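You operate a simulated robot arm through the tools that you are given. There is no shell and no other tool. Be economical: measure what you need, move in short steps, check, and stop when the job is done.

You are at the controls of a simulated robot arm. One attempt, no reset.

TASK
Pack the loose 24 MM socket in the tool case and latch it shut. Set down upright: wrench socket.

The check looks at the end state, three seconds after you hand in, the way a careful person would. Anything else that was tipped, shoved, dropped, spilled or broken makes it a failure.

THE ROBOT
A 7-joint arm with a three-finger gripper on a trunk, on a base that drives. Base frame: it is fixed to the floor where the robot stands at the start and does not move with it; the origin is under the middle of the robot, x ahead of it, y to its left, z up; the surface under the hand at the start is at about z = 0.88. Lengths are in m, angles in rad, forces in N, time in s.
With the tool pointing down near the work surface it reaches from about 0.1 to 0.88 m from the robot's upright axis, wherever it stands. Its first joint turns from -2.897 to 2.897 rad. Places, roughly: brake lever [0.5, 0.2, 0.9]; clamp of the gluing jig [0.6, -0.4, 1]; inside of the tool case [0.7, -0.1, 0.9]; tool case latch [0.5, -0.1, 0.9]; tool case lid [0.7, -0.1, 0.9]. Payload 2.94 kg.
Tool frame: the origin (TCP) lies between the finger pads and is the grasp point; the fingertips stand 0.03 m ahead of it; z points along the fingers, y is the line along which they close. Largest opening 0.132 m; the body of the gripper starts 0.107 m behind the TCP.
Orientation is that of the tool frame in the base frame, as a unit quaternion [w, x, y, z]. With the fingers straight down and closing along the base's y, the tool's x points along the base's -x, its y along +y and its z along -z.

THE INTERFACE
- The arm moves only by the tool servo_tool. Its argument "targets" is a list that holds one entry, the list of rows, each a list of 7 numbers: the shift along the tool's x, y, z in m, then the turn, a rotation vector about the tool's x, y, z in rad, then the opening, from 0 (shut) to 1 (fully open). In form: [[[tx, ty, tz, wx, wy, wz, hand], ...]]. A call has 1 to 10 rows; each row shifts and turns the commanded pose from where the row before left it, along the tool's axes as they then stand. Each row takes 0.2 s and may step no farther than 0.05 m and 0.15 rad from the row before; otherwise, or with a gripper value out of range, the whole call is refused. A pose out of reach is approached as far as the arm can. The call stops where the force on the tool passes 70 N (or 10 N more than at its start, if that is more) or the arm is blocked; 0.2 s more then pass. The fingers move at their own pace and stop on an object; they squeeze with about 37 N. The grip force told is the motor's: it shows also when the fingers shut on nothing. Time passes only in rows, and 0.2 s behind the last, so rows that do not move let the fingers close. It gives the time, the measured TCP pose, the force on the tool (base axes), the opening and the grip force at its end, in the units of the frame above (readings bear some noise), with the torque about the TCP (base axes, N m) and any sound that the robot's microphone picked up, and new pictures: "views" is both (left out), scene, wrist or none.
- Cameras (640 x 400 px; columns grow to the right, rows downward): "scene" is now at [0.0038, 0.1251, 1.8653]; the picture's right is [-0.70, -0.71, 0.00], its down [-0.59, 0.58, -0.56] and it looks along [0.40, -0.39, -0.83] (base axes); focal length 255 px, centre (320, 200). "wrist" rides on the gripper at [0.072, 0.003, -0.144] in the tool frame; the picture's right is [-0.04, 1.00, 0.00], its down [-0.88, -0.04, -0.48] and it looks along [-0.48, -0.02, 0.88] (tool axes); focal length 256 px, centre (320, 200). There is no depth. A picture from a camera that has moved, and an enlarged one, comes with that camera's place and axes in the base frame and with its lens. The place of the scene camera against the robot may be out by one fixed shift of up to 0.025 m in any direction.
- raise_lower(by): slides the trunk up (or, below 0, down) by that many m; the arm and the scene camera ride with it, the base frame stays. It gives what a move gives, with no picture.
- steer(legs): drives the robot by 1 to 6 legs, each [ahead, left, turn to the left] in m, m and rad, along the robot's own axes; the way and the turn of a leg run together, so that a leg with both is an arc; at most 1.5 m and 3.142 rad a leg. The arm and the cameras ride along, it lands a little off, and it stops where it bumps. It gives what a move gives, and a new picture of the scene camera.
- turn_head(pan, tilt): turns the head with the scene camera to pan (to the left, within 2.496 rad either way) and tilt (down, from -0.506 to 1.204), counted from straight ahead of the robot. It gives what a move gives, and a new picture of the scene camera.
- inspect(camera, box): a new picture of the part [left, top, right, bottom] of that camera's present view, enlarged. The clock stands still meanwhile.
- sign_off(): hands the job in; it is judged then, once.

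Go step by step. Nothing tells you exact positions but the pictures and the camera data: compare them with the known pose of the tool, close in by small moves and look again before you grip or let go. The budget is 120 turns and 260 pictures, counting those below and the enlarged ones. Unless the task says otherwise, let go and move clear before handing in, and close with one line.

The tools are called after "Request:" as name(argument=value, ...) on one line, values as JSON. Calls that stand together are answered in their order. servo_tool: Moves the arm, as the interface text tells. Its arguments: {"type":"object","properties":{"targets":{"type":"array","items":{"type":"array","items":{"type":"array","items":{"type":"number"}}}},"views":{"type":"string","enum":["both","scene","wrist","none"]}},"required":["targets"]} The other tools are called the same way: raise_lower (by) slides the trunk up or down; steer (legs) drives the base; turn_head (pan, tilt) turns the head that bears the scene camera; inspect (camera, box) takes an enlarged picture of a part of a camera's view; sign_off () hands the job in.

At the start:

```text
time_s: 0.0
eef_pos: [0.5033, -0.1777, 1.3447]
ee_rot: [0.0, 0.0, 1.0, -0.001]
wrist_force: [0.0, 0.9, 0.3]
wrist_torque: [-0.01, 0.02, 0.02]
width: 0.1321
grasp_force: 0.1
trunk travel left (down, up): [-0.375, 0.165]
robot x, y, heading: [-0.0003, 0.0004, -0.006]
head pan, tilt: [-0.777, 0.976]
```

scene: 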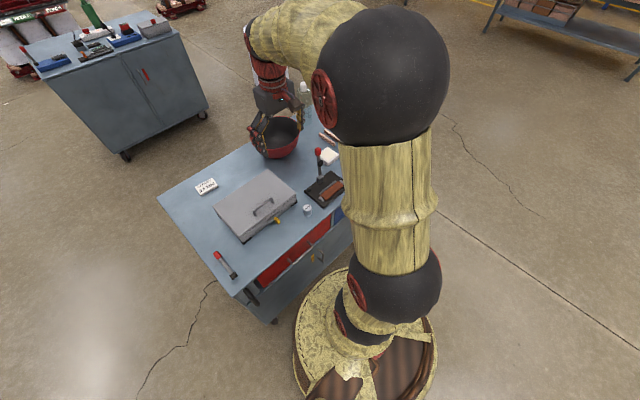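
wrist: 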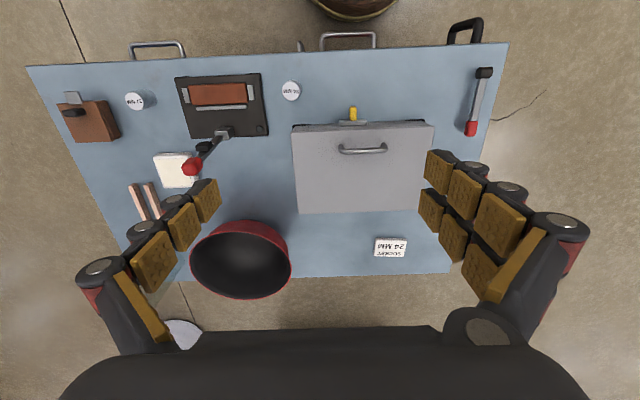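

I see a closed tool case, two small round caps near the table's near edge, and a "24 MM SOCKET" card. I'll enlarge these before moving.

Request:
inspect(camera="wrist", box=[100, 60, 340, 210])

Request:
inspect(camera="wrist", box=[270, 70, 470, 270])

Request:
inspect(camera="scene", box=[190, 140, 350, 280])

```text
2.67 times, centred on (220, 135) of wrist
camera zoom: at [0.4314, -0.175, 1.4872], right [0.04, 1.0, 0.0], down [0.88, -0.04, 0.48], along [0.48, -0.02, -0.88], focal length 683 px, centre (587, 373)
```

zoom: 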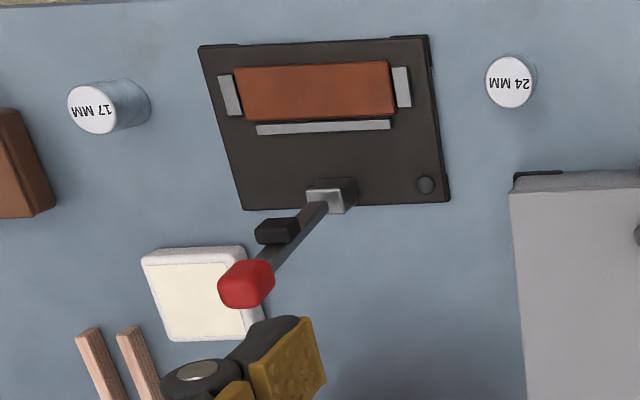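

```text
2.00 times, centred on (370, 170) of wrist
camera zoom: at [0.4314, -0.175, 1.4872], right [0.04, 1.0, 0.0], down [0.88, -0.04, 0.48], along [0.48, -0.02, -0.88], focal length 512 px, centre (220, 260)
```

zoom: 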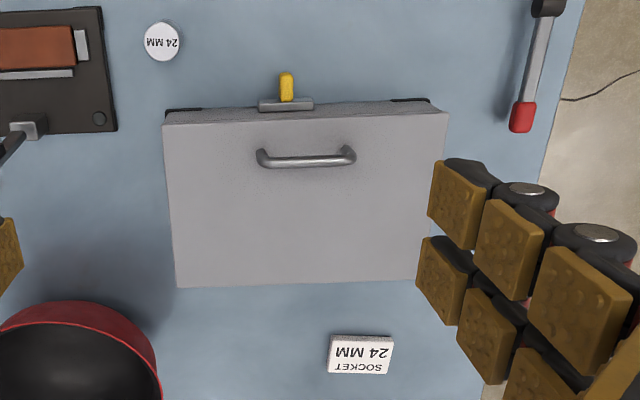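

```text
2.86 times, centred on (270, 210) of scene
camera zoom: at [0.0038, 0.1251, 1.8653], right [-0.7, -0.71, 0.0], down [-0.59, 0.58, -0.56], along [0.4, -0.39, -0.83], focal length 729 px, centre (463, 171)
```

zoom: 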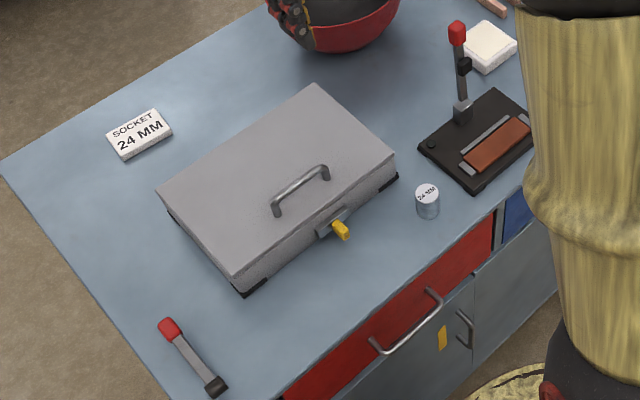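

The loose socket is the "24 MM" cylinder at about (0.48, -0.24). The case latch is near (0.53, -0.11), so I'll bring the hand down for a closer look at it.

Request:
servo_tool(targets=[[[0.014, 0.013, 0.044, 0, 0, 0, 1], [0.014, 0.013, 0.044, 0, 0, 0, 1], [0.014, 0.013, 0.044, 0, 0, 0, 1], [0.014, 0.013, 0.044, 0, 0, 0, 1], [0.014, 0.013, 0.044, 0, 0, 0, 1], [0.014, 0.013, 0.044, 0, 0, 0, 1]]])

```text
time_s: 1.4
eef_pos: [0.4168, -0.0983, 1.0795]
ee_rot: [-0.001, 0.0, 1.0, 0.0]
wrist_force: [-0.2, 0.1, 0.6]
wrist_torque: [0.0, 0.01, -0.03]
width: 0.1319
grasp_force: 0.1
trunk travel left (down, up): [-0.375, 0.165]
robot x, y, heading: [-0.0015, -0.0013, 0.002]
head pan, tilt: [-0.777, 0.976]
camera scene: at [0.0043, 0.1252, 1.8653], right [-0.7, -0.71, 0.0], down [-0.59, 0.58, -0.56], along [0.4, -0.39, -0.83], focal length 255 px, centre (320, 200)
camera wrist: at [0.3462, -0.0955, 1.224], right [0.04, 1.0, 0.0], down [0.88, -0.04, 0.48], along [0.48, -0.02, -0.88], focal length 256 px, centre (320, 200)
```

scene: 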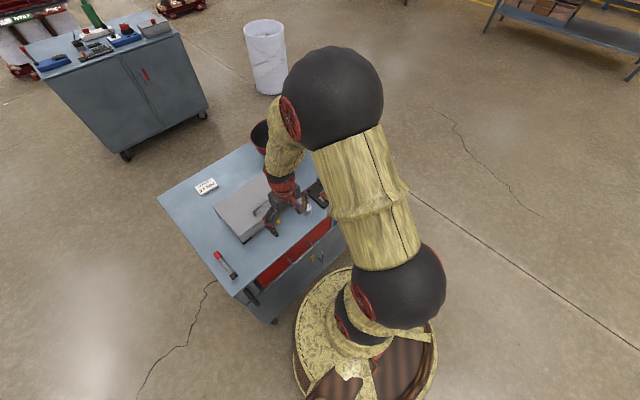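
wrist: 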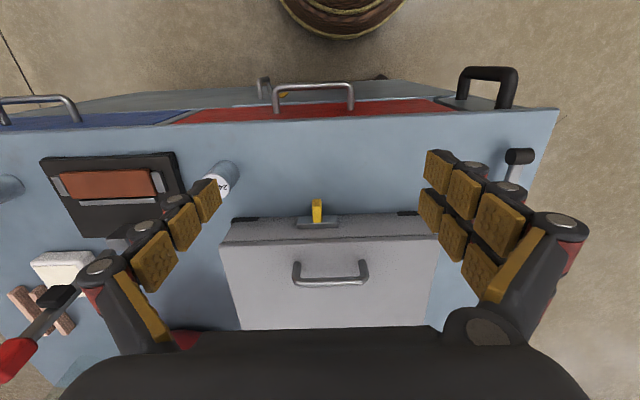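

The latch is a yellow lever at the front centre of the case. I'll enlarge it to see how it works.

Request:
inspect(camera="wrist", box=[210, 160, 450, 310])

Request:
inspect(camera="wrist", box=[280, 190, 360, 240])

```text
2.67 times, centred on (330, 235) of wrist
camera zoom: at [0.3462, -0.0955, 1.224], right [0.04, 1.0, 0.0], down [0.88, -0.04, 0.48], along [0.48, -0.02, -0.88], focal length 683 px, centre (293, 107)
```

zoom: 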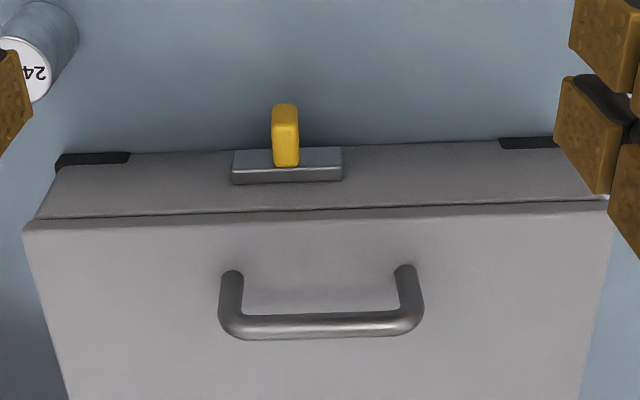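

```text
8.00 times, centred on (320, 215) of wrist
camera zoom: at [0.3462, -0.0955, 1.224], right [0.04, 1.0, 0.0], down [0.88, -0.04, 0.48], along [0.48, -0.02, -0.88], focal length 2048 px, centre (320, 80)
```

zoom: 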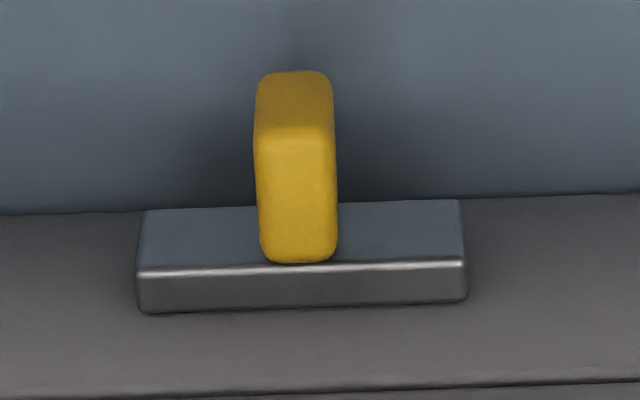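

Request:
inspect(camera="scene", box=[255, 205, 303, 235])

```text
13.33 times, centred on (279, 220) of scene
camera zoom: at [0.0043, 0.1252, 1.8653], right [-0.7, -0.71, 0.0], down [-0.59, 0.58, -0.56], along [0.4, -0.39, -0.83], focal length 3403 px, centre (867, -67)
```

zoom: 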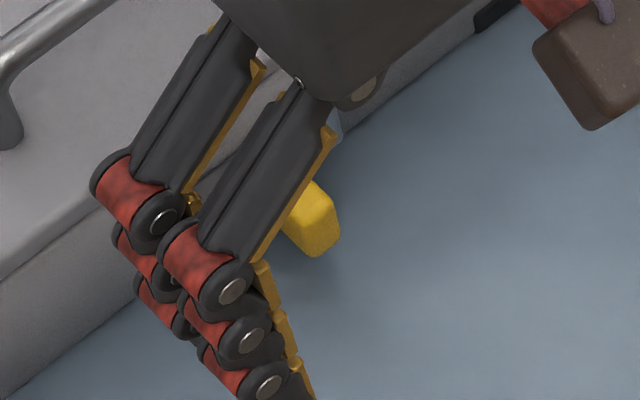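

I'll tilt the hand so the wrist camera sees the latch from a lower angle.

Request:
servo_tool(targets=[[[0, 0, 0, 0, -0.131, 0, 1], [0, 0, 0, 0, -0.131, 0, 1], [0, 0, 0, 0, -0.131, 0, 1], [0, 0, 0, 0, -0.131, 0, 1], [0, 0, 0, 0, -0.131, 0, 1], [0, 0, 0, 0, -0.131, 0, 1], [0.035, 0, 0.03, 0, 0, 0, 1], [0.035, 0, 0.03, 0, 0, 0, 1]]], views="wrist")

```text
time_s: 3.2
eef_pos: [0.4148, -0.1013, 0.9857]
ee_rot: [0.384, 0.0, 0.923, 0.0]
wrist_force: [2.1, -1.0, 0.9]
wrist_torque: [0.02, 0.21, 0.05]
width: 0.1317
grasp_force: 0.1
trunk travel left (down, up): [-0.375, 0.165]
robot x, y, heading: [-0.0026, -0.0023, 0.004]
head pan, tilt: [-0.777, 0.976]
camera wrist: at [0.2628, -0.0977, 1.0366], right [0.03, 1.0, 0.03], down [0.28, -0.04, 0.96], along [0.96, -0.02, -0.28], focal length 256 px, centre (320, 200)
```

wrist: 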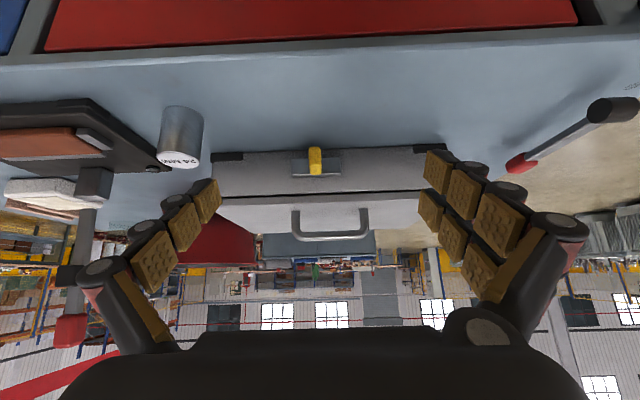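

Request:
inspect(camera="wrist", box=[200, 135, 456, 245])

Request:
inspect(camera="wrist", box=[280, 135, 360, 185])

```text
2.50 times, centred on (328, 190) of wrist
camera zoom: at [0.2628, -0.0977, 1.0366], right [0.03, 1.0, 0.03], down [0.28, -0.04, 0.96], along [0.96, -0.02, -0.28], focal length 640 px, centre (300, 225)
```

zoom: 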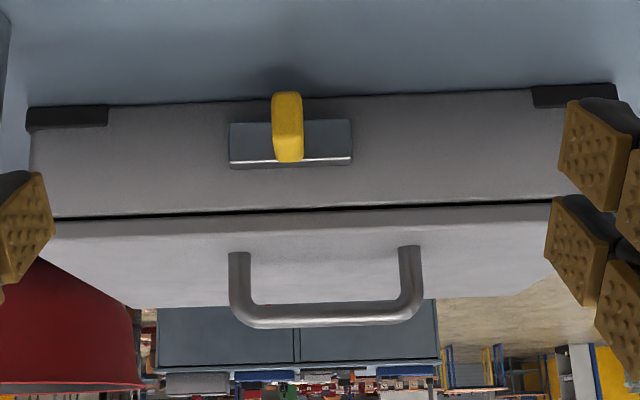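

```text
8.00 times, centred on (320, 160) of wrist
camera zoom: at [0.2628, -0.0977, 1.0366], right [0.03, 1.0, 0.03], down [0.28, -0.04, 0.96], along [0.96, -0.02, -0.28], focal length 2048 px, centre (320, 520)
```

zoom: 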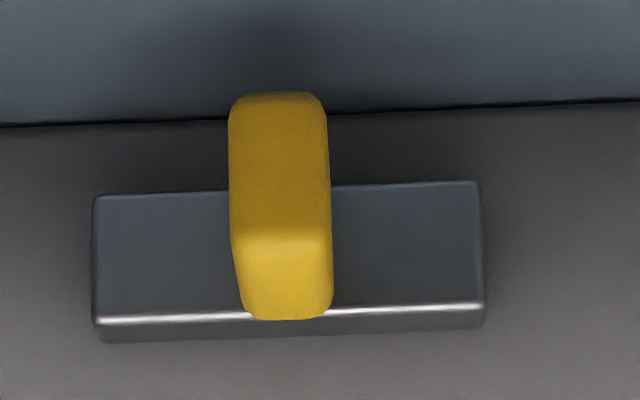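

The handle bar is at about (0.593, -0.093, 0.989) and the yellow knob at about (0.52…0.548, -0.107, 0.91). I'll go to a shallower tilt, narrow the fingers and approach the knob.

Request:
servo_tool(targets=[[[0, 0, 0, 0, -0.13, 0, 0.5], [0, 0, 0, 0, -0.13, 0, 0.5], [0.005, -0.003, 0.03, 0, 0, 0, 0.5], [0.0055, -0.003, 0.03, 0, 0, 0, 0.5], [0, 0, 0.01, 0, 0, 0, 0.5]]], views="wrist")

```text
time_s: 4.4
eef_pos: [0.4831, -0.135, 1.0059]
ee_rot: [0.498, 0.001, 0.867, 0.005]
wrist_force: [-0.2, 0.4, 0.2]
wrist_torque: [0.0, 0.03, 0.01]
width: 0.066
grasp_force: 0.0
out of reach, approached as far as the arm can: row 1, 2, 3, 4
trunk travel left (down, up): [-0.375, 0.165]
robot x, y, heading: [-0.0016, -0.0027, 0.004]
head pan, tilt: [-0.777, 0.976]
camera wrist: at [0.3241, -0.133, 1.0166], right [0.02, 1.0, 0.05], down [0.03, -0.05, 1.0], along [1.0, -0.02, -0.03], focal length 256 px, centre (320, 200)
```

wrist: 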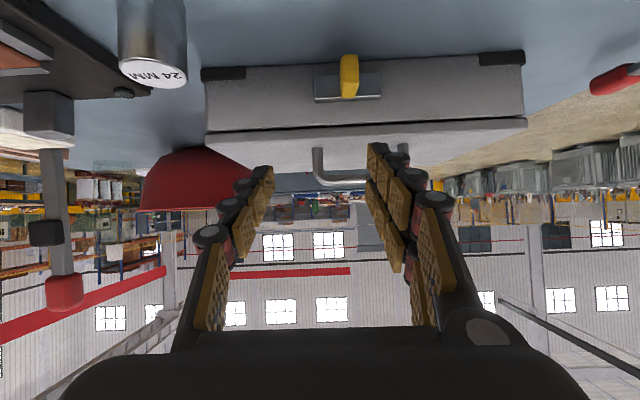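

The arm is too folded for this tilt, so I'll back the base up by 0.2 m to gain room.

Request:
steer(legs=[[-0.2, 0, 0]])

```text
time_s: 6.0
eef_pos: [0.2838, -0.1348, 1.0061]
ee_rot: [0.498, 0.0, 0.867, 0.005]
wrist_force: [0.0, -0.4, 1.1]
wrist_torque: [0.01, -0.02, -0.01]
width: 0.0658
grasp_force: 0.1
trunk travel left (down, up): [-0.375, 0.165]
robot x, y, heading: [-0.1989, 0.0013, 0.005]
head pan, tilt: [-0.777, 0.976]
camera scene: at [-0.1966, 0.125, 1.8653], right [-0.7, -0.71, 0.0], down [-0.59, 0.58, -0.56], along [0.4, -0.39, -0.83], focal length 255 px, centre (320, 200)
```

scene: 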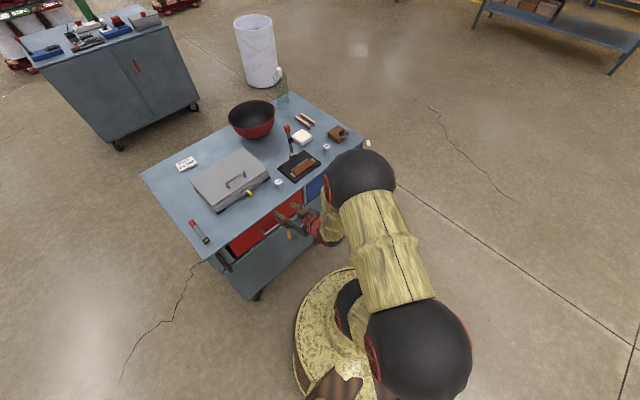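

Request:
servo_tool(targets=[[[-0.0128, 0.007, 0.0377, 0, 0, 0, 0.5], [-0.0128, 0.007, 0.0377, 0, 0, 0, 0.5], [-0.0128, 0.007, 0.0377, 0, 0, 0, 0.5], [-0.0128, 0.007, 0.0377, 0, 0, 0, 0.5], [0, 0, 0, 0, 0, 0, 0.5]]], views="both")

```text
time_s: 7.2
eef_pos: [0.4389, -0.1049, 0.9764]
ee_rot: [0.498, 0.0, 0.867, 0.005]
wrist_force: [-0.7, -0.6, -0.3]
wrist_torque: [-0.02, -0.03, -0.03]
width: 0.0662
grasp_force: 0.0
trunk travel left (down, up): [-0.375, 0.165]
robot x, y, heading: [-0.2019, -0.0005, -0.002]
head pan, tilt: [-0.777, 0.976]
camera scene: at [-0.1954, 0.125, 1.8653], right [-0.7, -0.71, 0.0], down [-0.59, 0.58, -0.56], along [0.4, -0.39, -0.83], focal length 255 px, centre (320, 200)
camera wrist: at [0.2802, -0.103, 0.9861], right [0.02, 1.0, 0.05], down [0.03, -0.05, 1.0], along [1.0, -0.02, -0.03], focal length 256 px, centre (320, 200)
```

scene: 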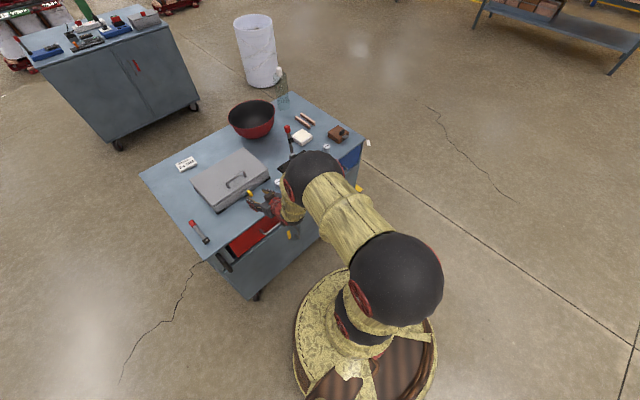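
wrist: 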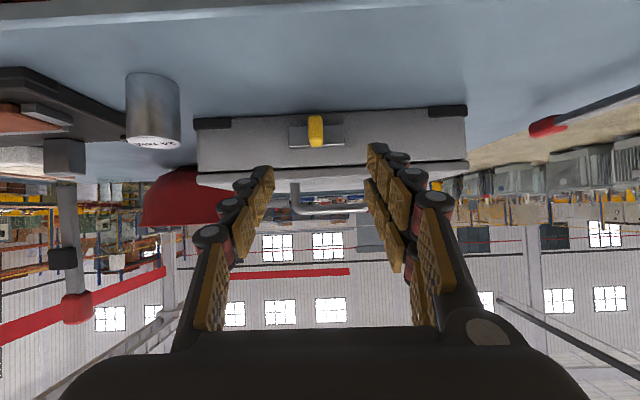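

Request:
servo_tool(targets=[[[0.0046, -0.0007, 0.0327, 0, 0, 0, 0.45], [0.0046, -0.0007, 0.0327, 0, 0, 0, 0.4], [0.0046, -0.0007, 0.0327, 0, 0, 0, 0.4], [0, 0, 0, 0, 0, 0, 0.4]]], views="wrist")

Request:
inspect(camera="wrist", box=[200, 60, 440, 210])

Request:
inspect(camera="scene", box=[200, 160, 300, 230])

```text
time_s: 8.2
eef_pos: [0.5165, -0.1056, 0.9152]
ee_rot: [0.498, 0.0, 0.867, 0.005]
wrist_force: [-9.9, 6.1, 6.2]
wrist_torque: [0.08, -0.27, 0.43]
width: 0.0581
grasp_force: 3.1
trunk travel left (down, up): [-0.375, 0.165]
robot x, y, heading: [-0.1969, -0.0012, 0.003]
head pan, tilt: [-0.777, 0.976]
camera wrist: at [0.3571, -0.104, 0.9261], right [0.02, 1.0, 0.05], down [0.03, -0.05, 1.0], along [1.0, -0.01, -0.03], focal length 256 px, centre (320, 200)
```

wrist: 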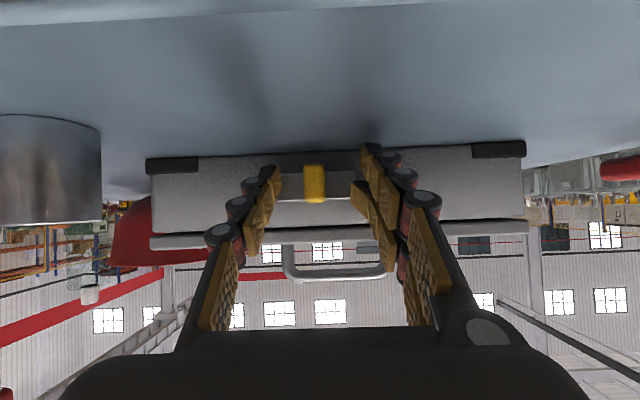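

```text
2.67 times, centred on (320, 135) of wrist
camera zoom: at [0.3571, -0.104, 0.9261], right [0.02, 1.0, 0.05], down [0.03, -0.05, 1.0], along [1.0, -0.01, -0.03], focal length 683 px, centre (320, 373)
```

zoom: 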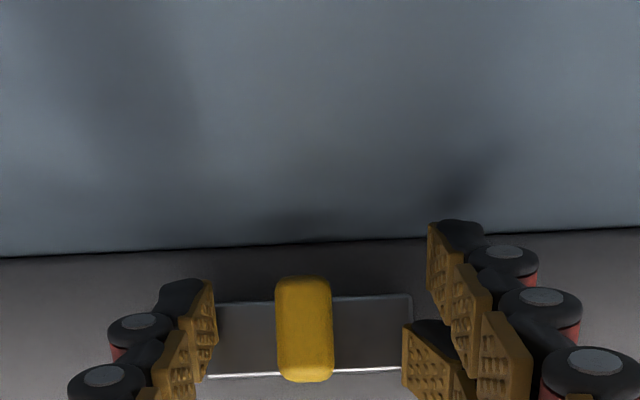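

```text
5.71 times, centred on (250, 195) of scene
camera zoom: at [-0.1984, 0.1266, 1.8653], right [-0.7, -0.71, 0.0], down [-0.59, 0.58, -0.56], along [0.4, -0.39, -0.83], focal length 1458 px, centre (720, 229)
```

zoom: 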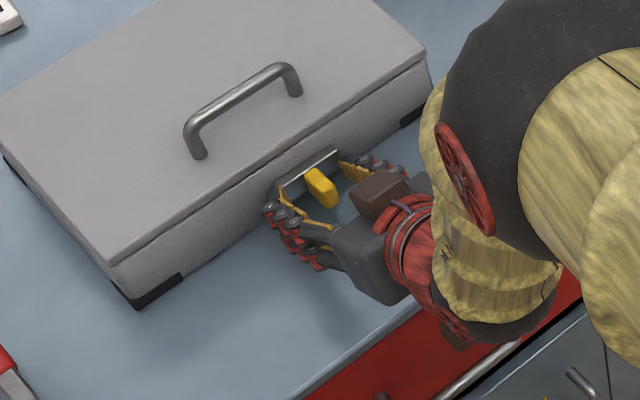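

The fingertips are touching the plate (10 N), so I'll back off about 8 mm. Then I'll close gently on the knob.

Request:
servo_tool(targets=[[[0, 0, -0.009, 0, 0, 0, 0.4], [0, 0, 0, 0, 0, 0, 0.25], [0, -0.001, 0, 0, 0, 0, 0.15], [0, 0, 0, 0, 0, 0, 0.05], [0, 0, 0, 0, 0, 0, 0.05]]], views="wrist")

```text
time_s: 9.4
eef_pos: [0.5113, -0.1092, 0.9199]
ee_rot: [0.498, -0.001, 0.867, 0.006]
wrist_force: [1.3, 0.4, -0.4]
wrist_torque: [-0.12, -0.03, 0.1]
width: 0.0141
grasp_force: 19.8
trunk travel left (down, up): [-0.375, 0.165]
robot x, y, heading: [-0.1988, -0.0004, 0.004]
head pan, tilt: [-0.777, 0.976]
camera wrist: at [0.3517, -0.1074, 0.9294], right [0.02, 1.0, 0.05], down [0.03, -0.05, 1.0], along [1.0, -0.02, -0.03], focal length 256 px, centre (320, 200)
```

wrist: 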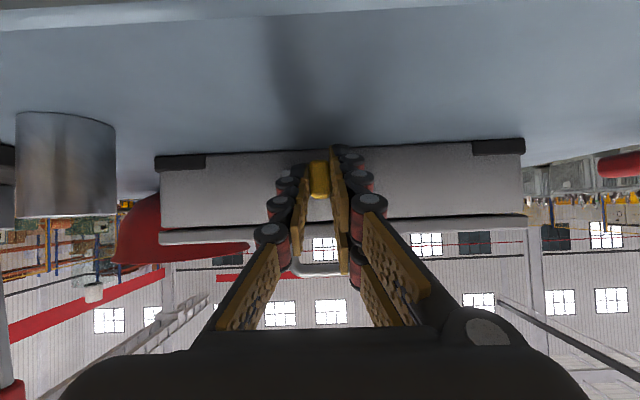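

I have the knob gripped (14 mm). First test: a small sideways push.

Request:
servo_tool(targets=[[[0, 0.003, 0, 0, 0, 0, 0], [0, 0.003, 0, 0, 0, 0, 0]]], views="none")

```text
time_s: 10.0
eef_pos: [0.511, -0.1027, 0.9192]
ee_rot: [0.498, 0.001, 0.867, 0.005]
wrist_force: [-2.2, -2.1, 2.7]
wrist_torque: [-0.24, 0.78, 0.05]
width: 0.0138
grasp_force: 37.1
trunk travel left (down, up): [-0.375, 0.165]
robot x, y, heading: [-0.2019, 0.0045, -0.0]
head pan, tilt: [-0.777, 0.976]
```

Request:
servo_tool(targets=[[[0, 0.004, 0, 0, 0, 0, 0], [0, 0.004, 0, 0, 0, 0, 0], [0, 0, 0, 0, 0, 0, 0]]], views="wrist")

Request:
inspect(camera="wrist", box=[240, 130, 400, 230])

Request:
inspect(camera="scene", box=[200, 160, 300, 230])

```text
time_s: 10.8
eef_pos: [0.5112, -0.0941, 0.9208]
ee_rot: [0.498, 0.0, 0.867, 0.005]
wrist_force: [-1.3, 0.2, 6.0]
wrist_torque: [-0.18, -0.41, 0.14]
width: 0.0135
grasp_force: 37.0
trunk travel left (down, up): [-0.375, 0.165]
robot x, y, heading: [-0.1996, 0.0024, -0.0]
head pan, tilt: [-0.777, 0.976]
camera wrist: at [0.3517, -0.0923, 0.9291], right [0.02, 1.0, 0.05], down [0.03, -0.05, 1.0], along [1.0, -0.01, -0.03], focal length 256 px, centre (320, 200)
```

wrist: 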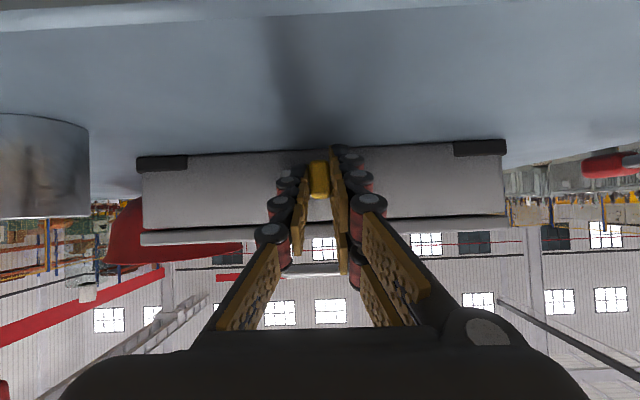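

```text
4.00 times, centred on (320, 180) of wrist
camera zoom: at [0.3517, -0.0923, 0.9291], right [0.02, 1.0, 0.05], down [0.03, -0.05, 1.0], along [1.0, -0.01, -0.03], focal length 1024 px, centre (320, 280)
```

zoom: 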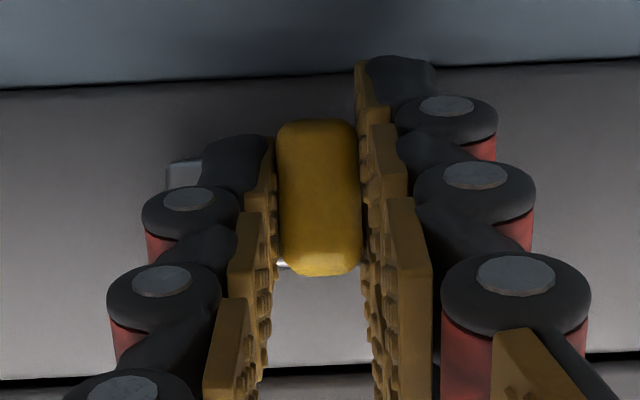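

```text
5.71 times, centred on (250, 195) of scene
camera zoom: at [-0.1959, 0.1251, 1.8653], right [-0.7, -0.71, 0.0], down [-0.59, 0.58, -0.56], along [0.4, -0.39, -0.83], focal length 1458 px, centre (720, 229)
```

zoom: 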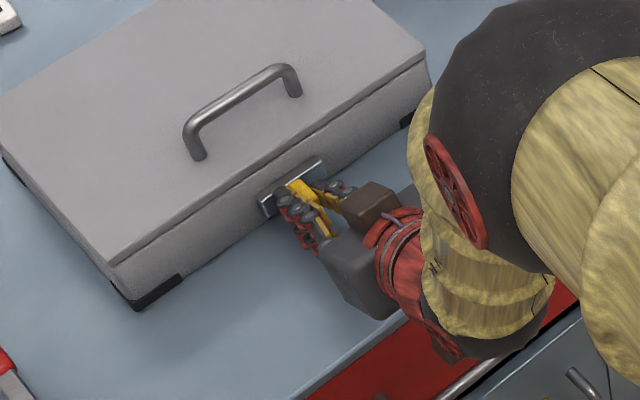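

The knob slides along the plate and the case hasn't moved. I'll keep going in +y until it stops.

Request:
servo_tool(targets=[[[0, 0.003, 0, 0, 0, 0, 0], [0, 0.003, 0, 0, 0, 0, 0], [0, 0, 0, 0, 0, 0, 0]]], views="none")

```text
time_s: 11.6
eef_pos: [0.5113, -0.0872, 0.9196]
ee_rot: [0.499, 0.001, 0.867, 0.005]
wrist_force: [1.0, -1.2, 8.1]
wrist_torque: [-0.23, -0.15, 0.09]
width: 0.0137
grasp_force: 37.4
trunk travel left (down, up): [-0.375, 0.165]
robot x, y, heading: [-0.2013, -0.0014, -0.001]
head pan, tilt: [-0.777, 0.976]
```

Request:
servo_tool(targets=[[[0, 0.003, 0, 0, 0, 0, 0], [0, 0.003, 0, 0, 0, 0, 0], [0, 0, 0, 0, 0, 0, 0]]], views="none")

Request:
inspect(camera="wrist", box=[160, 110, 480, 310])

Request:
inspect(camera="scene", box=[200, 160, 300, 230])

```text
time_s: 12.4
eef_pos: [0.5112, -0.081, 0.9188]
ee_rot: [0.499, -0.002, 0.867, 0.006]
wrist_force: [3.0, 0.0, 7.6]
wrist_torque: [-0.12, -0.9, 0.03]
width: 0.0135
grasp_force: 36.9
trunk travel left (down, up): [-0.375, 0.165]
robot x, y, heading: [-0.1964, -0.0037, -0.001]
head pan, tilt: [-0.777, 0.976]
```

```text
2.00 times, centred on (320, 210) of wrist
camera zoom: at [0.3517, -0.0809, 0.929], right [0.01, 1.0, 0.05], down [0.03, -0.05, 1.0], along [1.0, -0.01, -0.03], focal length 512 px, centre (320, 180)
```

zoom: 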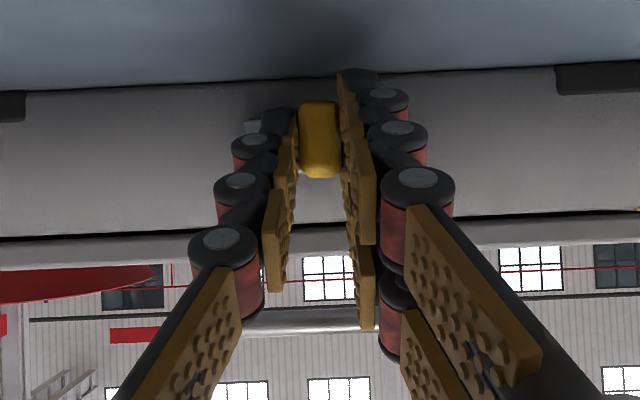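

```text
5.71 times, centred on (250, 195) of scene
camera zoom: at [-0.1956, 0.125, 1.8653], right [-0.7, -0.71, 0.0], down [-0.59, 0.58, -0.56], along [0.4, -0.39, -0.83], focal length 1458 px, centre (720, 229)
```

zoom: 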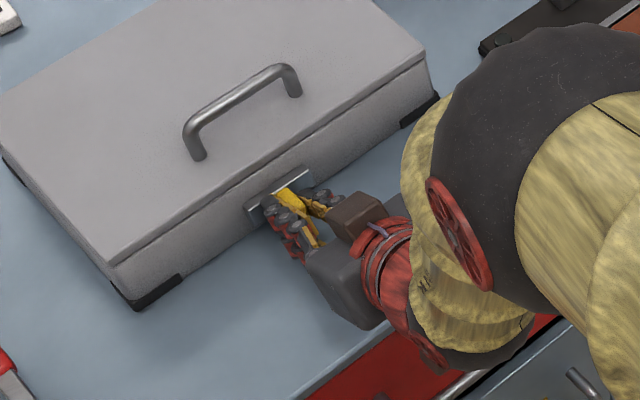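

The whole latch plate slides with the knob, and I'll continue to its end stop.

Request:
servo_tool(targets=[[[0, 0.003, 0, 0, 0, 0, 0], [0, 0.003, 0, 0, 0, 0, 0], [0, 0.003, 0, 0, 0, 0, 0], [0, 0, 0, 0, 0, 0, 0]]], views="none")

Request:
inspect(camera="scene", box=[200, 160, 300, 230])

```text
time_s: 13.4
eef_pos: [0.5116, -0.0765, 0.9195]
ee_rot: [0.498, -0.006, 0.867, 0.008]
wrist_force: [3.8, 2.2, 13.8]
wrist_torque: [0.0, 0.11, 0.05]
width: 0.0134
grasp_force: 36.6
out of reach, approached as far as the arm can: row 3
trunk travel left (down, up): [-0.375, 0.165]
robot x, y, heading: [-0.197, 0.0002, 0.003]
head pan, tilt: [-0.777, 0.976]
```

```text
5.71 times, centred on (250, 195) of scene
camera zoom: at [-0.196, 0.1255, 1.8653], right [-0.7, -0.71, 0.0], down [-0.59, 0.58, -0.56], along [0.4, -0.39, -0.83], focal length 1458 px, centre (720, 229)
```

zoom: 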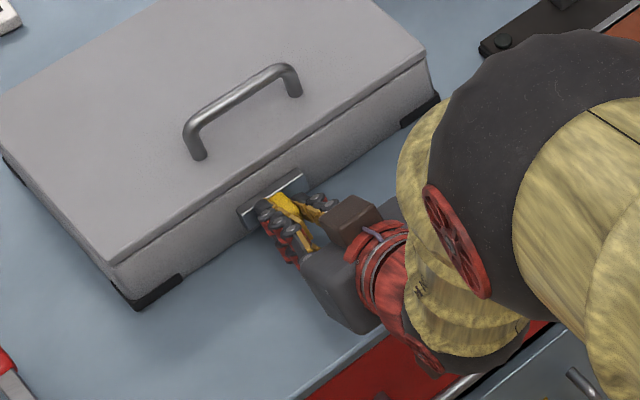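

The arm is at a reach limit. I'll release the knob, back off a little and look.

Request:
servo_tool(targets=[[[0, 0, 0, 0, 0, 0, 0.25], [0, 0, 0, 0, 0, 0, 0.3], [0, 0, -0.03, 0, 0, 0, 0.35], [0, 0, -0.03, 0, 0, 0, 0.35]]], views="wrist")

Request:
inspect(camera="wrist", box=[160, 80, 480, 280])

```text
time_s: 14.4
eef_pos: [0.4587, -0.0751, 0.9494]
ee_rot: [0.496, 0.005, 0.868, 0.009]
wrist_force: [-1.1, 0.9, 0.4]
wrist_torque: [-0.01, 0.0, 0.0]
width: 0.0461
grasp_force: 0.1
trunk travel left (down, up): [-0.375, 0.165]
robot x, y, heading: [-0.1959, -0.0014, 0.002]
head pan, tilt: [-0.777, 0.976]
camera wrist: at [0.2992, -0.0737, 0.9605], right [0.02, 1.0, 0.06], down [0.04, -0.06, 1.0], along [1.0, -0.02, -0.04], focal length 256 px, centre (320, 200)
```

wrist: 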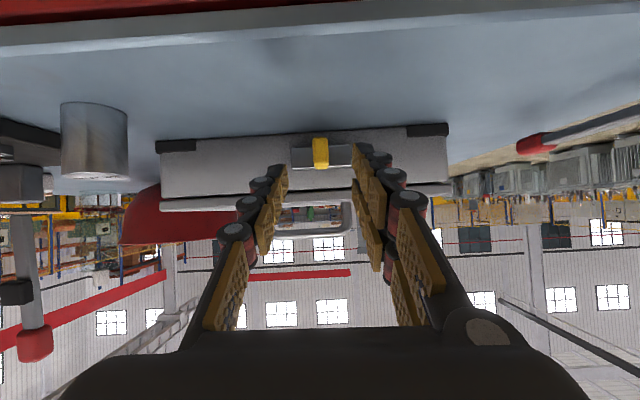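

```text
2.00 times, centred on (320, 180) of wrist
camera zoom: at [0.2992, -0.0737, 0.9605], right [0.02, 1.0, 0.06], down [0.04, -0.06, 1.0], along [1.0, -0.02, -0.04], focal length 512 px, centre (320, 240)
```

zoom: 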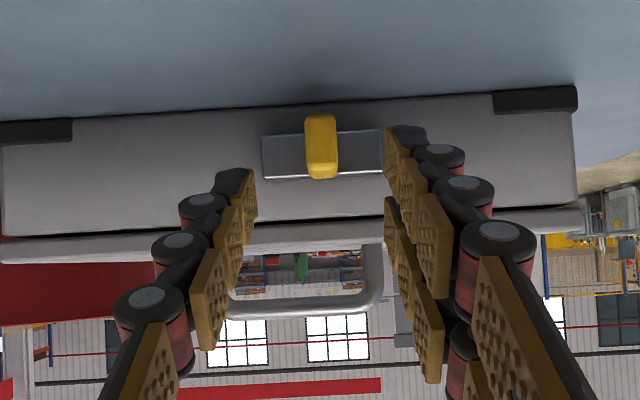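

The latch stays at its new position, about 32 mm to the left. Next I'll raise the hand upright, drive back in, and test-lift the lid by its handle.

Request:
servo_tool(targets=[[[-0.043, 0, -0.025, 0, 0, 0, 0.6], [-0.043, 0, -0.025, 0, 0.1, 0, 1], [-0.03, 0, -0.04, 0, 0.135, 0, 1], [0, 0, 0, 0, 0.135, 0, 1], [0, 0, 0, 0, 0.135, 0, 1], [0, 0, 0, 0, 0.135, 0, 1], [0, 0, 0, 0, 0.135, 0, 1], [0, 0, 0, 0, 0.135, 0, 1], [0, 0, 0, 0, 0.137, 0, 1]]], views="none")

Request:
steer(legs=[[0.2, 0, 0]])

```text
time_s: 16.4
eef_pos: [0.4525, -0.0682, 1.1028]
ee_rot: [0.08, -0.012, 0.996, 0.024]
wrist_force: [-0.3, -1.0, -0.1]
wrist_torque: [-0.04, -0.03, -0.03]
width: 0.1319
grasp_force: 0.1
out of reach, approached as far as the arm can: row 6, 7
trunk travel left (down, up): [-0.375, 0.165]
robot x, y, heading: [-0.2023, -0.0018, 0.003]
head pan, tilt: [-0.777, 0.976]
```

```text
time_s: 18.0
eef_pos: [0.6504, -0.0672, 1.1028]
ee_rot: [0.081, -0.01, 0.996, 0.024]
wrist_force: [0.4, -0.4, -0.1]
wrist_torque: [-0.02, 0.05, -0.01]
width: 0.1318
grasp_force: 0.0
trunk travel left (down, up): [-0.375, 0.165]
robot x, y, heading: [-0.0028, 0.0015, 0.0]
head pan, tilt: [-0.777, 0.976]
camera scene: at [0.004, 0.1253, 1.8653], right [-0.7, -0.71, 0.0], down [-0.59, 0.58, -0.56], along [0.4, -0.39, -0.83], focal length 255 px, centre (320, 200)
```

scene: 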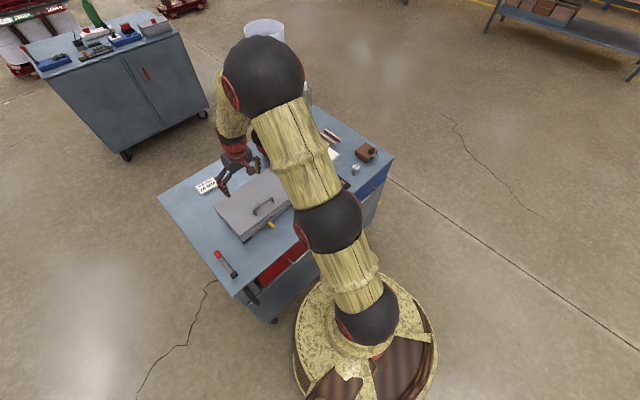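

Request:
servo_tool(targets=[[[0, 0, 0, 0.024, 0.08, 0.012, 1], [0, 0, 0, 0.024, 0.08, 0.012, 1], [0.0285, -0.013, 0.02, 0, 0, 0, 1], [0.0285, -0.013, 0.02, 0, 0, 0, 1]]], views="wrist")

```text
time_s: 19.0
eef_pos: [0.5921, -0.0943, 1.0626]
ee_rot: [0.001, 0.001, 1.0, 0.0]
wrist_force: [0.0, -0.9, 1.0]
wrist_torque: [-0.02, 0.06, -0.02]
width: 0.1317
grasp_force: 0.2
trunk travel left (down, up): [-0.375, 0.165]
robot x, y, heading: [-0.0004, 0.0038, 0.001]
head pan, tilt: [-0.777, 0.976]
camera wrist: at [0.5211, -0.092, 1.2067], right [0.04, 1.0, 0.0], down [0.88, -0.04, 0.48], along [0.48, -0.02, -0.88], focal length 256 px, centre (320, 200)
```

wrist: 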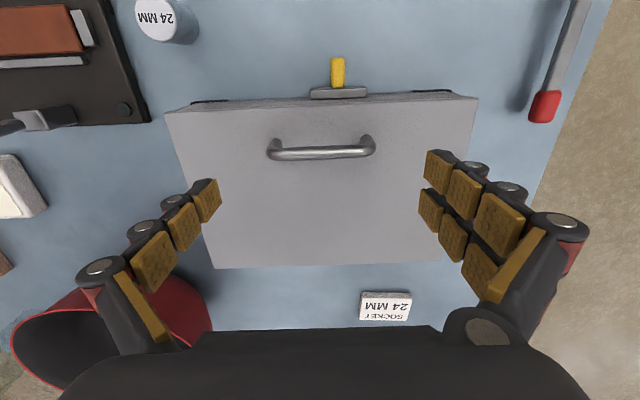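

Aligned over the handle. I'll descend so the fingers straddle its ends, then close.

Request:
servo_tool(targets=[[[0, 0, 0.036, 0, 0, 0, 1], [0, 0, 0.034, 0, 0, 0, 1], [0, 0, 0, 0, 0, 0, 0.85], [0, 0, 0, 0, 0, 0, 0.6], [0, 0, 0, 0, 0, 0, 0.6], [0, 0, 0, 0, 0, 0, 0.6]]], views="wrist")

```text
time_s: 20.4
eef_pos: [0.5909, -0.0944, 0.9927]
ee_rot: [0.002, 0.0, 1.0, 0.0]
wrist_force: [-2.2, 6.2, 3.5]
wrist_torque: [0.15, 0.23, 0.39]
width: 0.0987
grasp_force: 27.7
trunk travel left (down, up): [-0.375, 0.165]
robot x, y, heading: [-0.001, -0.0015, 0.003]
head pan, tilt: [-0.777, 0.976]
camera wrist: at [0.5206, -0.0923, 1.1361], right [0.04, 1.0, 0.0], down [0.88, -0.04, 0.48], along [0.48, -0.02, -0.88], focal length 256 px, centre (320, 200)
```

wrist: 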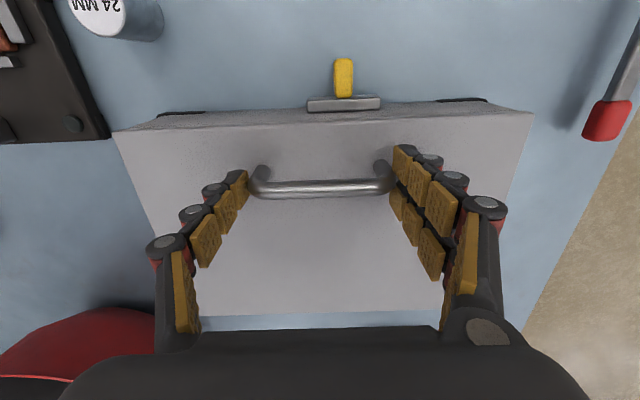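

Gripped on the handle ends. A small 10 mm lift now will tell me whether it is unlatched.

Request:
servo_tool(targets=[[[0, 0, -0.003, 0, 0, 0, 0.5], [0, 0, -0.004, 0, 0, 0, 0.5], [0, 0, -0.004, 0, 0, 0, 0.5]]], views="wrist")

Request:
inspect(camera="wrist", box=[100, 50, 540, 325])

```text
time_s: 21.2
eef_pos: [0.5939, -0.0949, 1.0043]
ee_rot: [0.002, 0.001, 1.0, 0.001]
wrist_force: [4.4, -2.3, -0.4]
wrist_torque: [-0.24, 1.09, -0.23]
width: 0.0984
grasp_force: 36.8
trunk travel left (down, up): [-0.375, 0.165]
robot x, y, heading: [0.0006, 0.002, 0.002]
head pan, tilt: [-0.777, 0.976]
camera wrist: at [0.5224, -0.0922, 1.147], right [0.05, 1.0, 0.0], down [0.88, -0.04, 0.48], along [0.48, -0.02, -0.88], focal length 256 px, centre (320, 200)
```

wrist: 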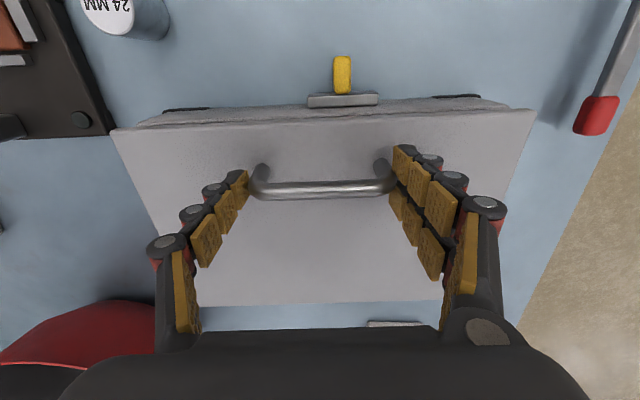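

```text
1.45 times, centred on (320, 188) of wrist
camera zoom: at [0.5224, -0.0922, 1.147], right [0.05, 1.0, 0.0], down [0.88, -0.04, 0.48], along [0.48, -0.02, -0.88], focal length 372 px, centre (320, 218)
```

zoom: 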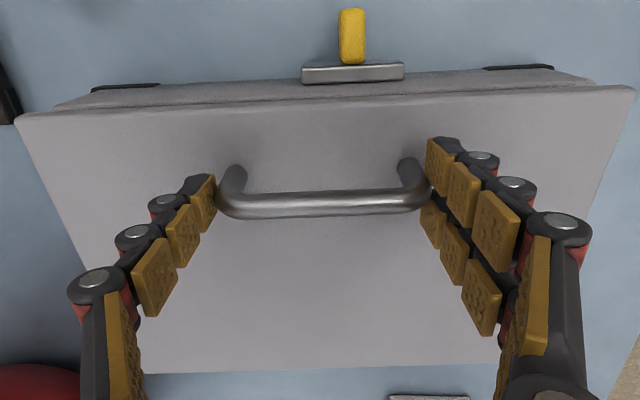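

The lid is free, so the latch is released. I'll swing the lid up along its arc to about 40°.

Request:
servo_tool(targets=[[[-0.0067, 0, -0.0167, 0, 0, 0, 0.65], [-0.0077, 0, -0.0129, 0, 0, 0, 0.65], [-0.0077, 0, -0.0129, 0, 0, 0, 0.65], [-0.0098, 0, -0.0116, 0, 0, 0, 0.65], [-0.0098, 0, -0.0116, 0, 0, 0, 0.65], [-0.0118, 0, -0.0097, 0, 0, 0, 0.65], [-0.0118, 0, -0.0097, 0, 0, 0, 0.65]]], views="both")

```text
time_s: 22.8
eef_pos: [0.6604, -0.09, 1.0915]
ee_rot: [0.003, 0.0, 1.0, -0.001]
wrist_force: [5.9, 6.7, -13.5]
wrist_torque: [-0.18, -1.06, 1.47]
width: 0.0922
grasp_force: 25.2
trunk travel left (down, up): [-0.375, 0.165]
robot x, y, heading: [0.0012, 0.0001, 0.007]
head pan, tilt: [-0.777, 0.976]
camera scene: at [0.0032, 0.1271, 1.8651], right [-0.7, -0.71, 0.0], down [-0.59, 0.58, -0.56], along [0.4, -0.39, -0.83], focal length 255 px, centre (320, 200)
camera wrist: at [0.5881, -0.0875, 1.2333], right [0.04, 1.0, 0.0], down [0.88, -0.04, 0.48], along [0.48, -0.02, -0.88], focal length 256 px, centre (320, 200)
```

scene: 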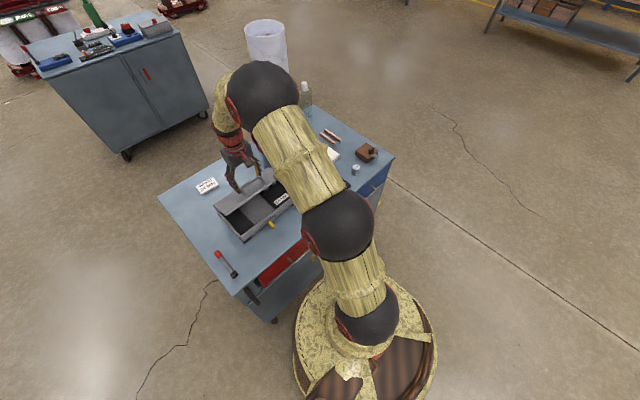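
wrist: 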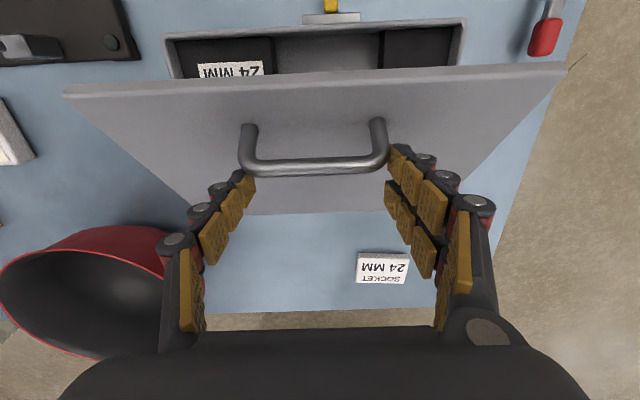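

The lid is opening, but the grip is drifting on the rounded corners. I'll shift a few mm to reseat it and continue the arc.

Request:
servo_tool(targets=[[[-0.002, 0, 0.006, 0, 0, 0, 0.7], [-0.002, 0, 0.004, 0, 0, 0, 0.7], [0, 0, 0, 0, 0, 0, 0.65]]], views="wrist")

```text
time_s: 23.6
eef_pos: [0.6631, -0.0929, 1.0796]
ee_rot: [0.002, 0.0, 1.0, 0.0]
wrist_force: [-0.7, 0.2, 0.0]
wrist_torque: [-0.01, 0.01, 0.0]
width: 0.0856
grasp_force: 0.0
trunk travel left (down, up): [-0.375, 0.165]
robot x, y, heading: [-0.0014, 0.0017, -0.0]
head pan, tilt: [-0.777, 0.976]
camera wrist: at [0.591, -0.091, 1.2229], right [0.05, 1.0, 0.0], down [0.88, -0.04, 0.48], along [0.48, -0.02, -0.88], focal length 256 px, centre (320, 200)
```

wrist: 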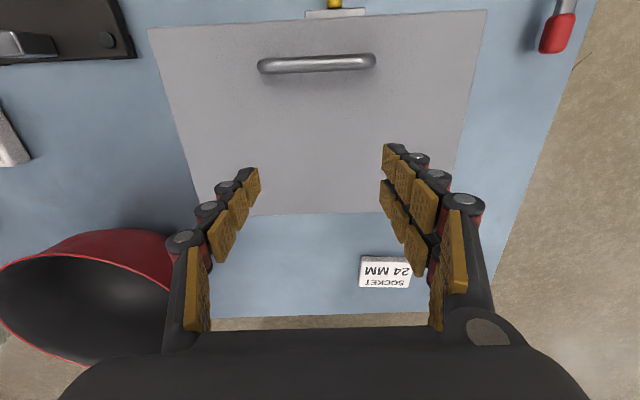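

The grip slipped and the lid fell closed again. I'll raise the hand and turn it 90° so the fingers pinch the bar itself.

Request:
servo_tool(targets=[[[0.035, 0, -0.02, 0, 0, 0.1428, 0.7], [0, 0, 0, 0, 0, 0.1428, 0.6], [0, 0, 0, 0, 0, 0.1428, 0.5], [0, 0, 0, 0, 0, 0.1428, 0.4], [0, 0, 0, 0, 0, 0.1428, 0.4], [0, 0, 0, 0, 0, 0.1428, 0.4], [0, 0, 0, 0, 0, 0.1428, 0.4], [0, 0, 0, 0, 0, 0.1428, 0.4], [0, 0, 0, 0, 0, 0.1428, 0.4], [0, 0, 0, 0, 0, 0.1428, 0.4]]], views="none")

Request:
servo_tool(targets=[[[0, 0, 0, 0, 0, 0.1428, 0.35]]], views="both")

```text
time_s: 25.8
eef_pos: [0.6272, -0.0933, 1.1009]
ee_rot: [0.0, 0.656, 0.755, 0.001]
wrist_force: [-0.2, 1.1, -0.1]
wrist_torque: [-0.02, -0.02, 0.01]
width: 0.0526
grasp_force: 0.0
trunk travel left (down, up): [-0.375, 0.165]
robot x, y, heading: [-0.002, -0.0002, 0.004]
head pan, tilt: [-0.777, 0.976]
```

```text
time_s: 26.2
eef_pos: [0.6268, -0.0932, 1.1005]
ee_rot: [0.0, 0.708, 0.707, 0.0]
wrist_force: [1.2, 0.2, 0.1]
wrist_torque: [-0.02, 0.02, 0.01]
width: 0.0461
grasp_force: 0.0
trunk travel left (down, up): [-0.375, 0.165]
robot x, y, heading: [-0.0036, -0.0011, 0.002]
head pan, tilt: [-0.777, 0.976]
camera scene: at [0.0022, 0.1254, 1.8653], right [-0.7, -0.71, 0.0], down [-0.59, 0.58, -0.56], along [0.4, -0.39, -0.83], focal length 255 px, centre (320, 200)
camera wrist: at [0.6312, -0.0219, 1.2438], right [1.0, -0.05, 0.0], down [-0.04, -0.88, 0.48], along [-0.02, -0.48, -0.88], focal length 256 px, centre (320, 200)
```

scene: 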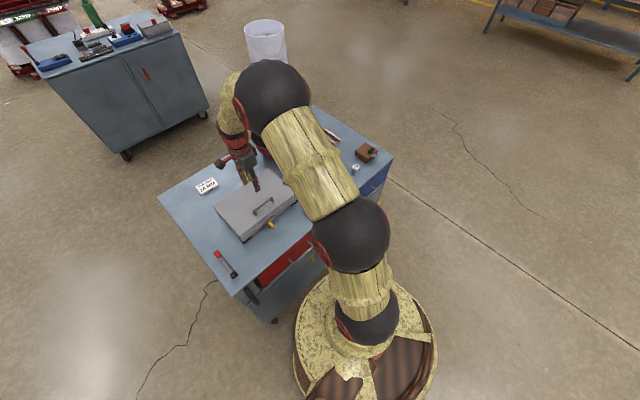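
wrist: 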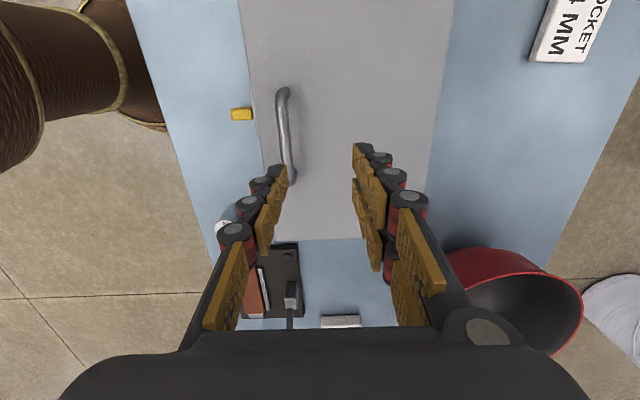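

Request:
servo_tool(targets=[[[0, -0.0165, 0, 0, 0, 0, 0.35], [0, -0.0165, 0, 0, 0, 0, 0.35], [0, 0, 0.035, 0, 0, 0, 0.35], [0, 0, 0.035, 0, 0, 0, 0.35], [0, 0, 0.032, 0, 0, 0, 0.35], [0, 0, 0, 0, 0, 0, 0.2], [0, 0, 0, 0, 0, 0, 0], [0, 0, 0, 0, 0, 0, 0]]], views="wrist")

```text
time_s: 28.0
eef_pos: [0.5924, -0.0935, 0.9976]
ee_rot: [0.0, 0.707, 0.707, 0.0]
wrist_force: [-5.4, -0.8, 0.1]
wrist_torque: [-0.02, 0.0, 0.08]
width: 0.0112
grasp_force: 16.2
trunk travel left (down, up): [-0.375, 0.165]
robot x, y, heading: [-0.001, -0.0018, -0.003]
head pan, tilt: [-0.777, 0.976]
camera wrist: at [0.5965, -0.0222, 1.1415], right [1.0, -0.04, 0.0], down [-0.04, -0.88, 0.48], along [-0.02, -0.48, -0.88], focal length 256 px, centre (320, 200)
```

wrist: 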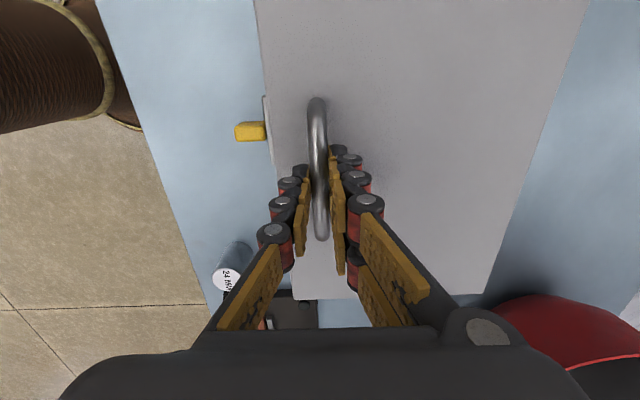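

Request:
servo_tool(targets=[[[0, 0.0045, -0.014, 0, 0, 0, 0], [0, 0.0062, -0.014, 0, 0, 0, 0], [0, 0.0077, -0.0129, 0, 0, 0, 0], [0, 0.0077, -0.0129, 0, 0, 0, 0], [0, 0.0098, -0.0116, 0, 0, 0, 0], [0, 0.0098, -0.0116, 0, 0, 0, 0]]], views="wrist")

```text
time_s: 29.4
eef_pos: [0.6387, -0.0937, 1.0784]
ee_rot: [0.003, 0.708, 0.706, 0.003]
wrist_force: [-21.7, -3.8, 20.1]
wrist_torque: [-0.5, 0.21, -0.33]
width: 0.0106
grasp_force: 36.8
trunk travel left (down, up): [-0.375, 0.165]
robot x, y, heading: [-0.0023, 0.0026, 0.0]
head pan, tilt: [-0.777, 0.976]
camera wrist: at [0.6423, -0.0221, 1.2215], right [1.0, -0.05, 0.01], down [-0.04, -0.88, 0.48], along [-0.02, -0.48, -0.88], focal length 256 px, centre (320, 200)
```

wrist: 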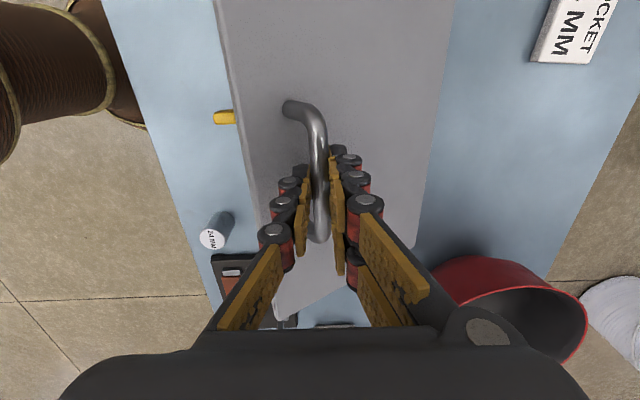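

The force is radially outward, so the real hinge is a bit farther back than I assumed. I'll correct outward and re-read.

Request:
servo_tool(targets=[[[0, -0.003, -0.003, 0, 0, 0, 0], [0, 0, 0, 0, 0, 0, 0]]], views="none")

```text
time_s: 30.0
eef_pos: [0.6393, -0.0926, 1.079]
ee_rot: [0.002, 0.707, 0.707, 0.002]
wrist_force: [-0.2, -6.0, -0.6]
wrist_torque: [-0.57, -0.11, -0.36]
width: 0.0106
grasp_force: 37.2
trunk travel left (down, up): [-0.375, 0.165]
robot x, y, heading: [-0.0022, -0.0011, 0.004]
head pan, tilt: [-0.777, 0.976]
```

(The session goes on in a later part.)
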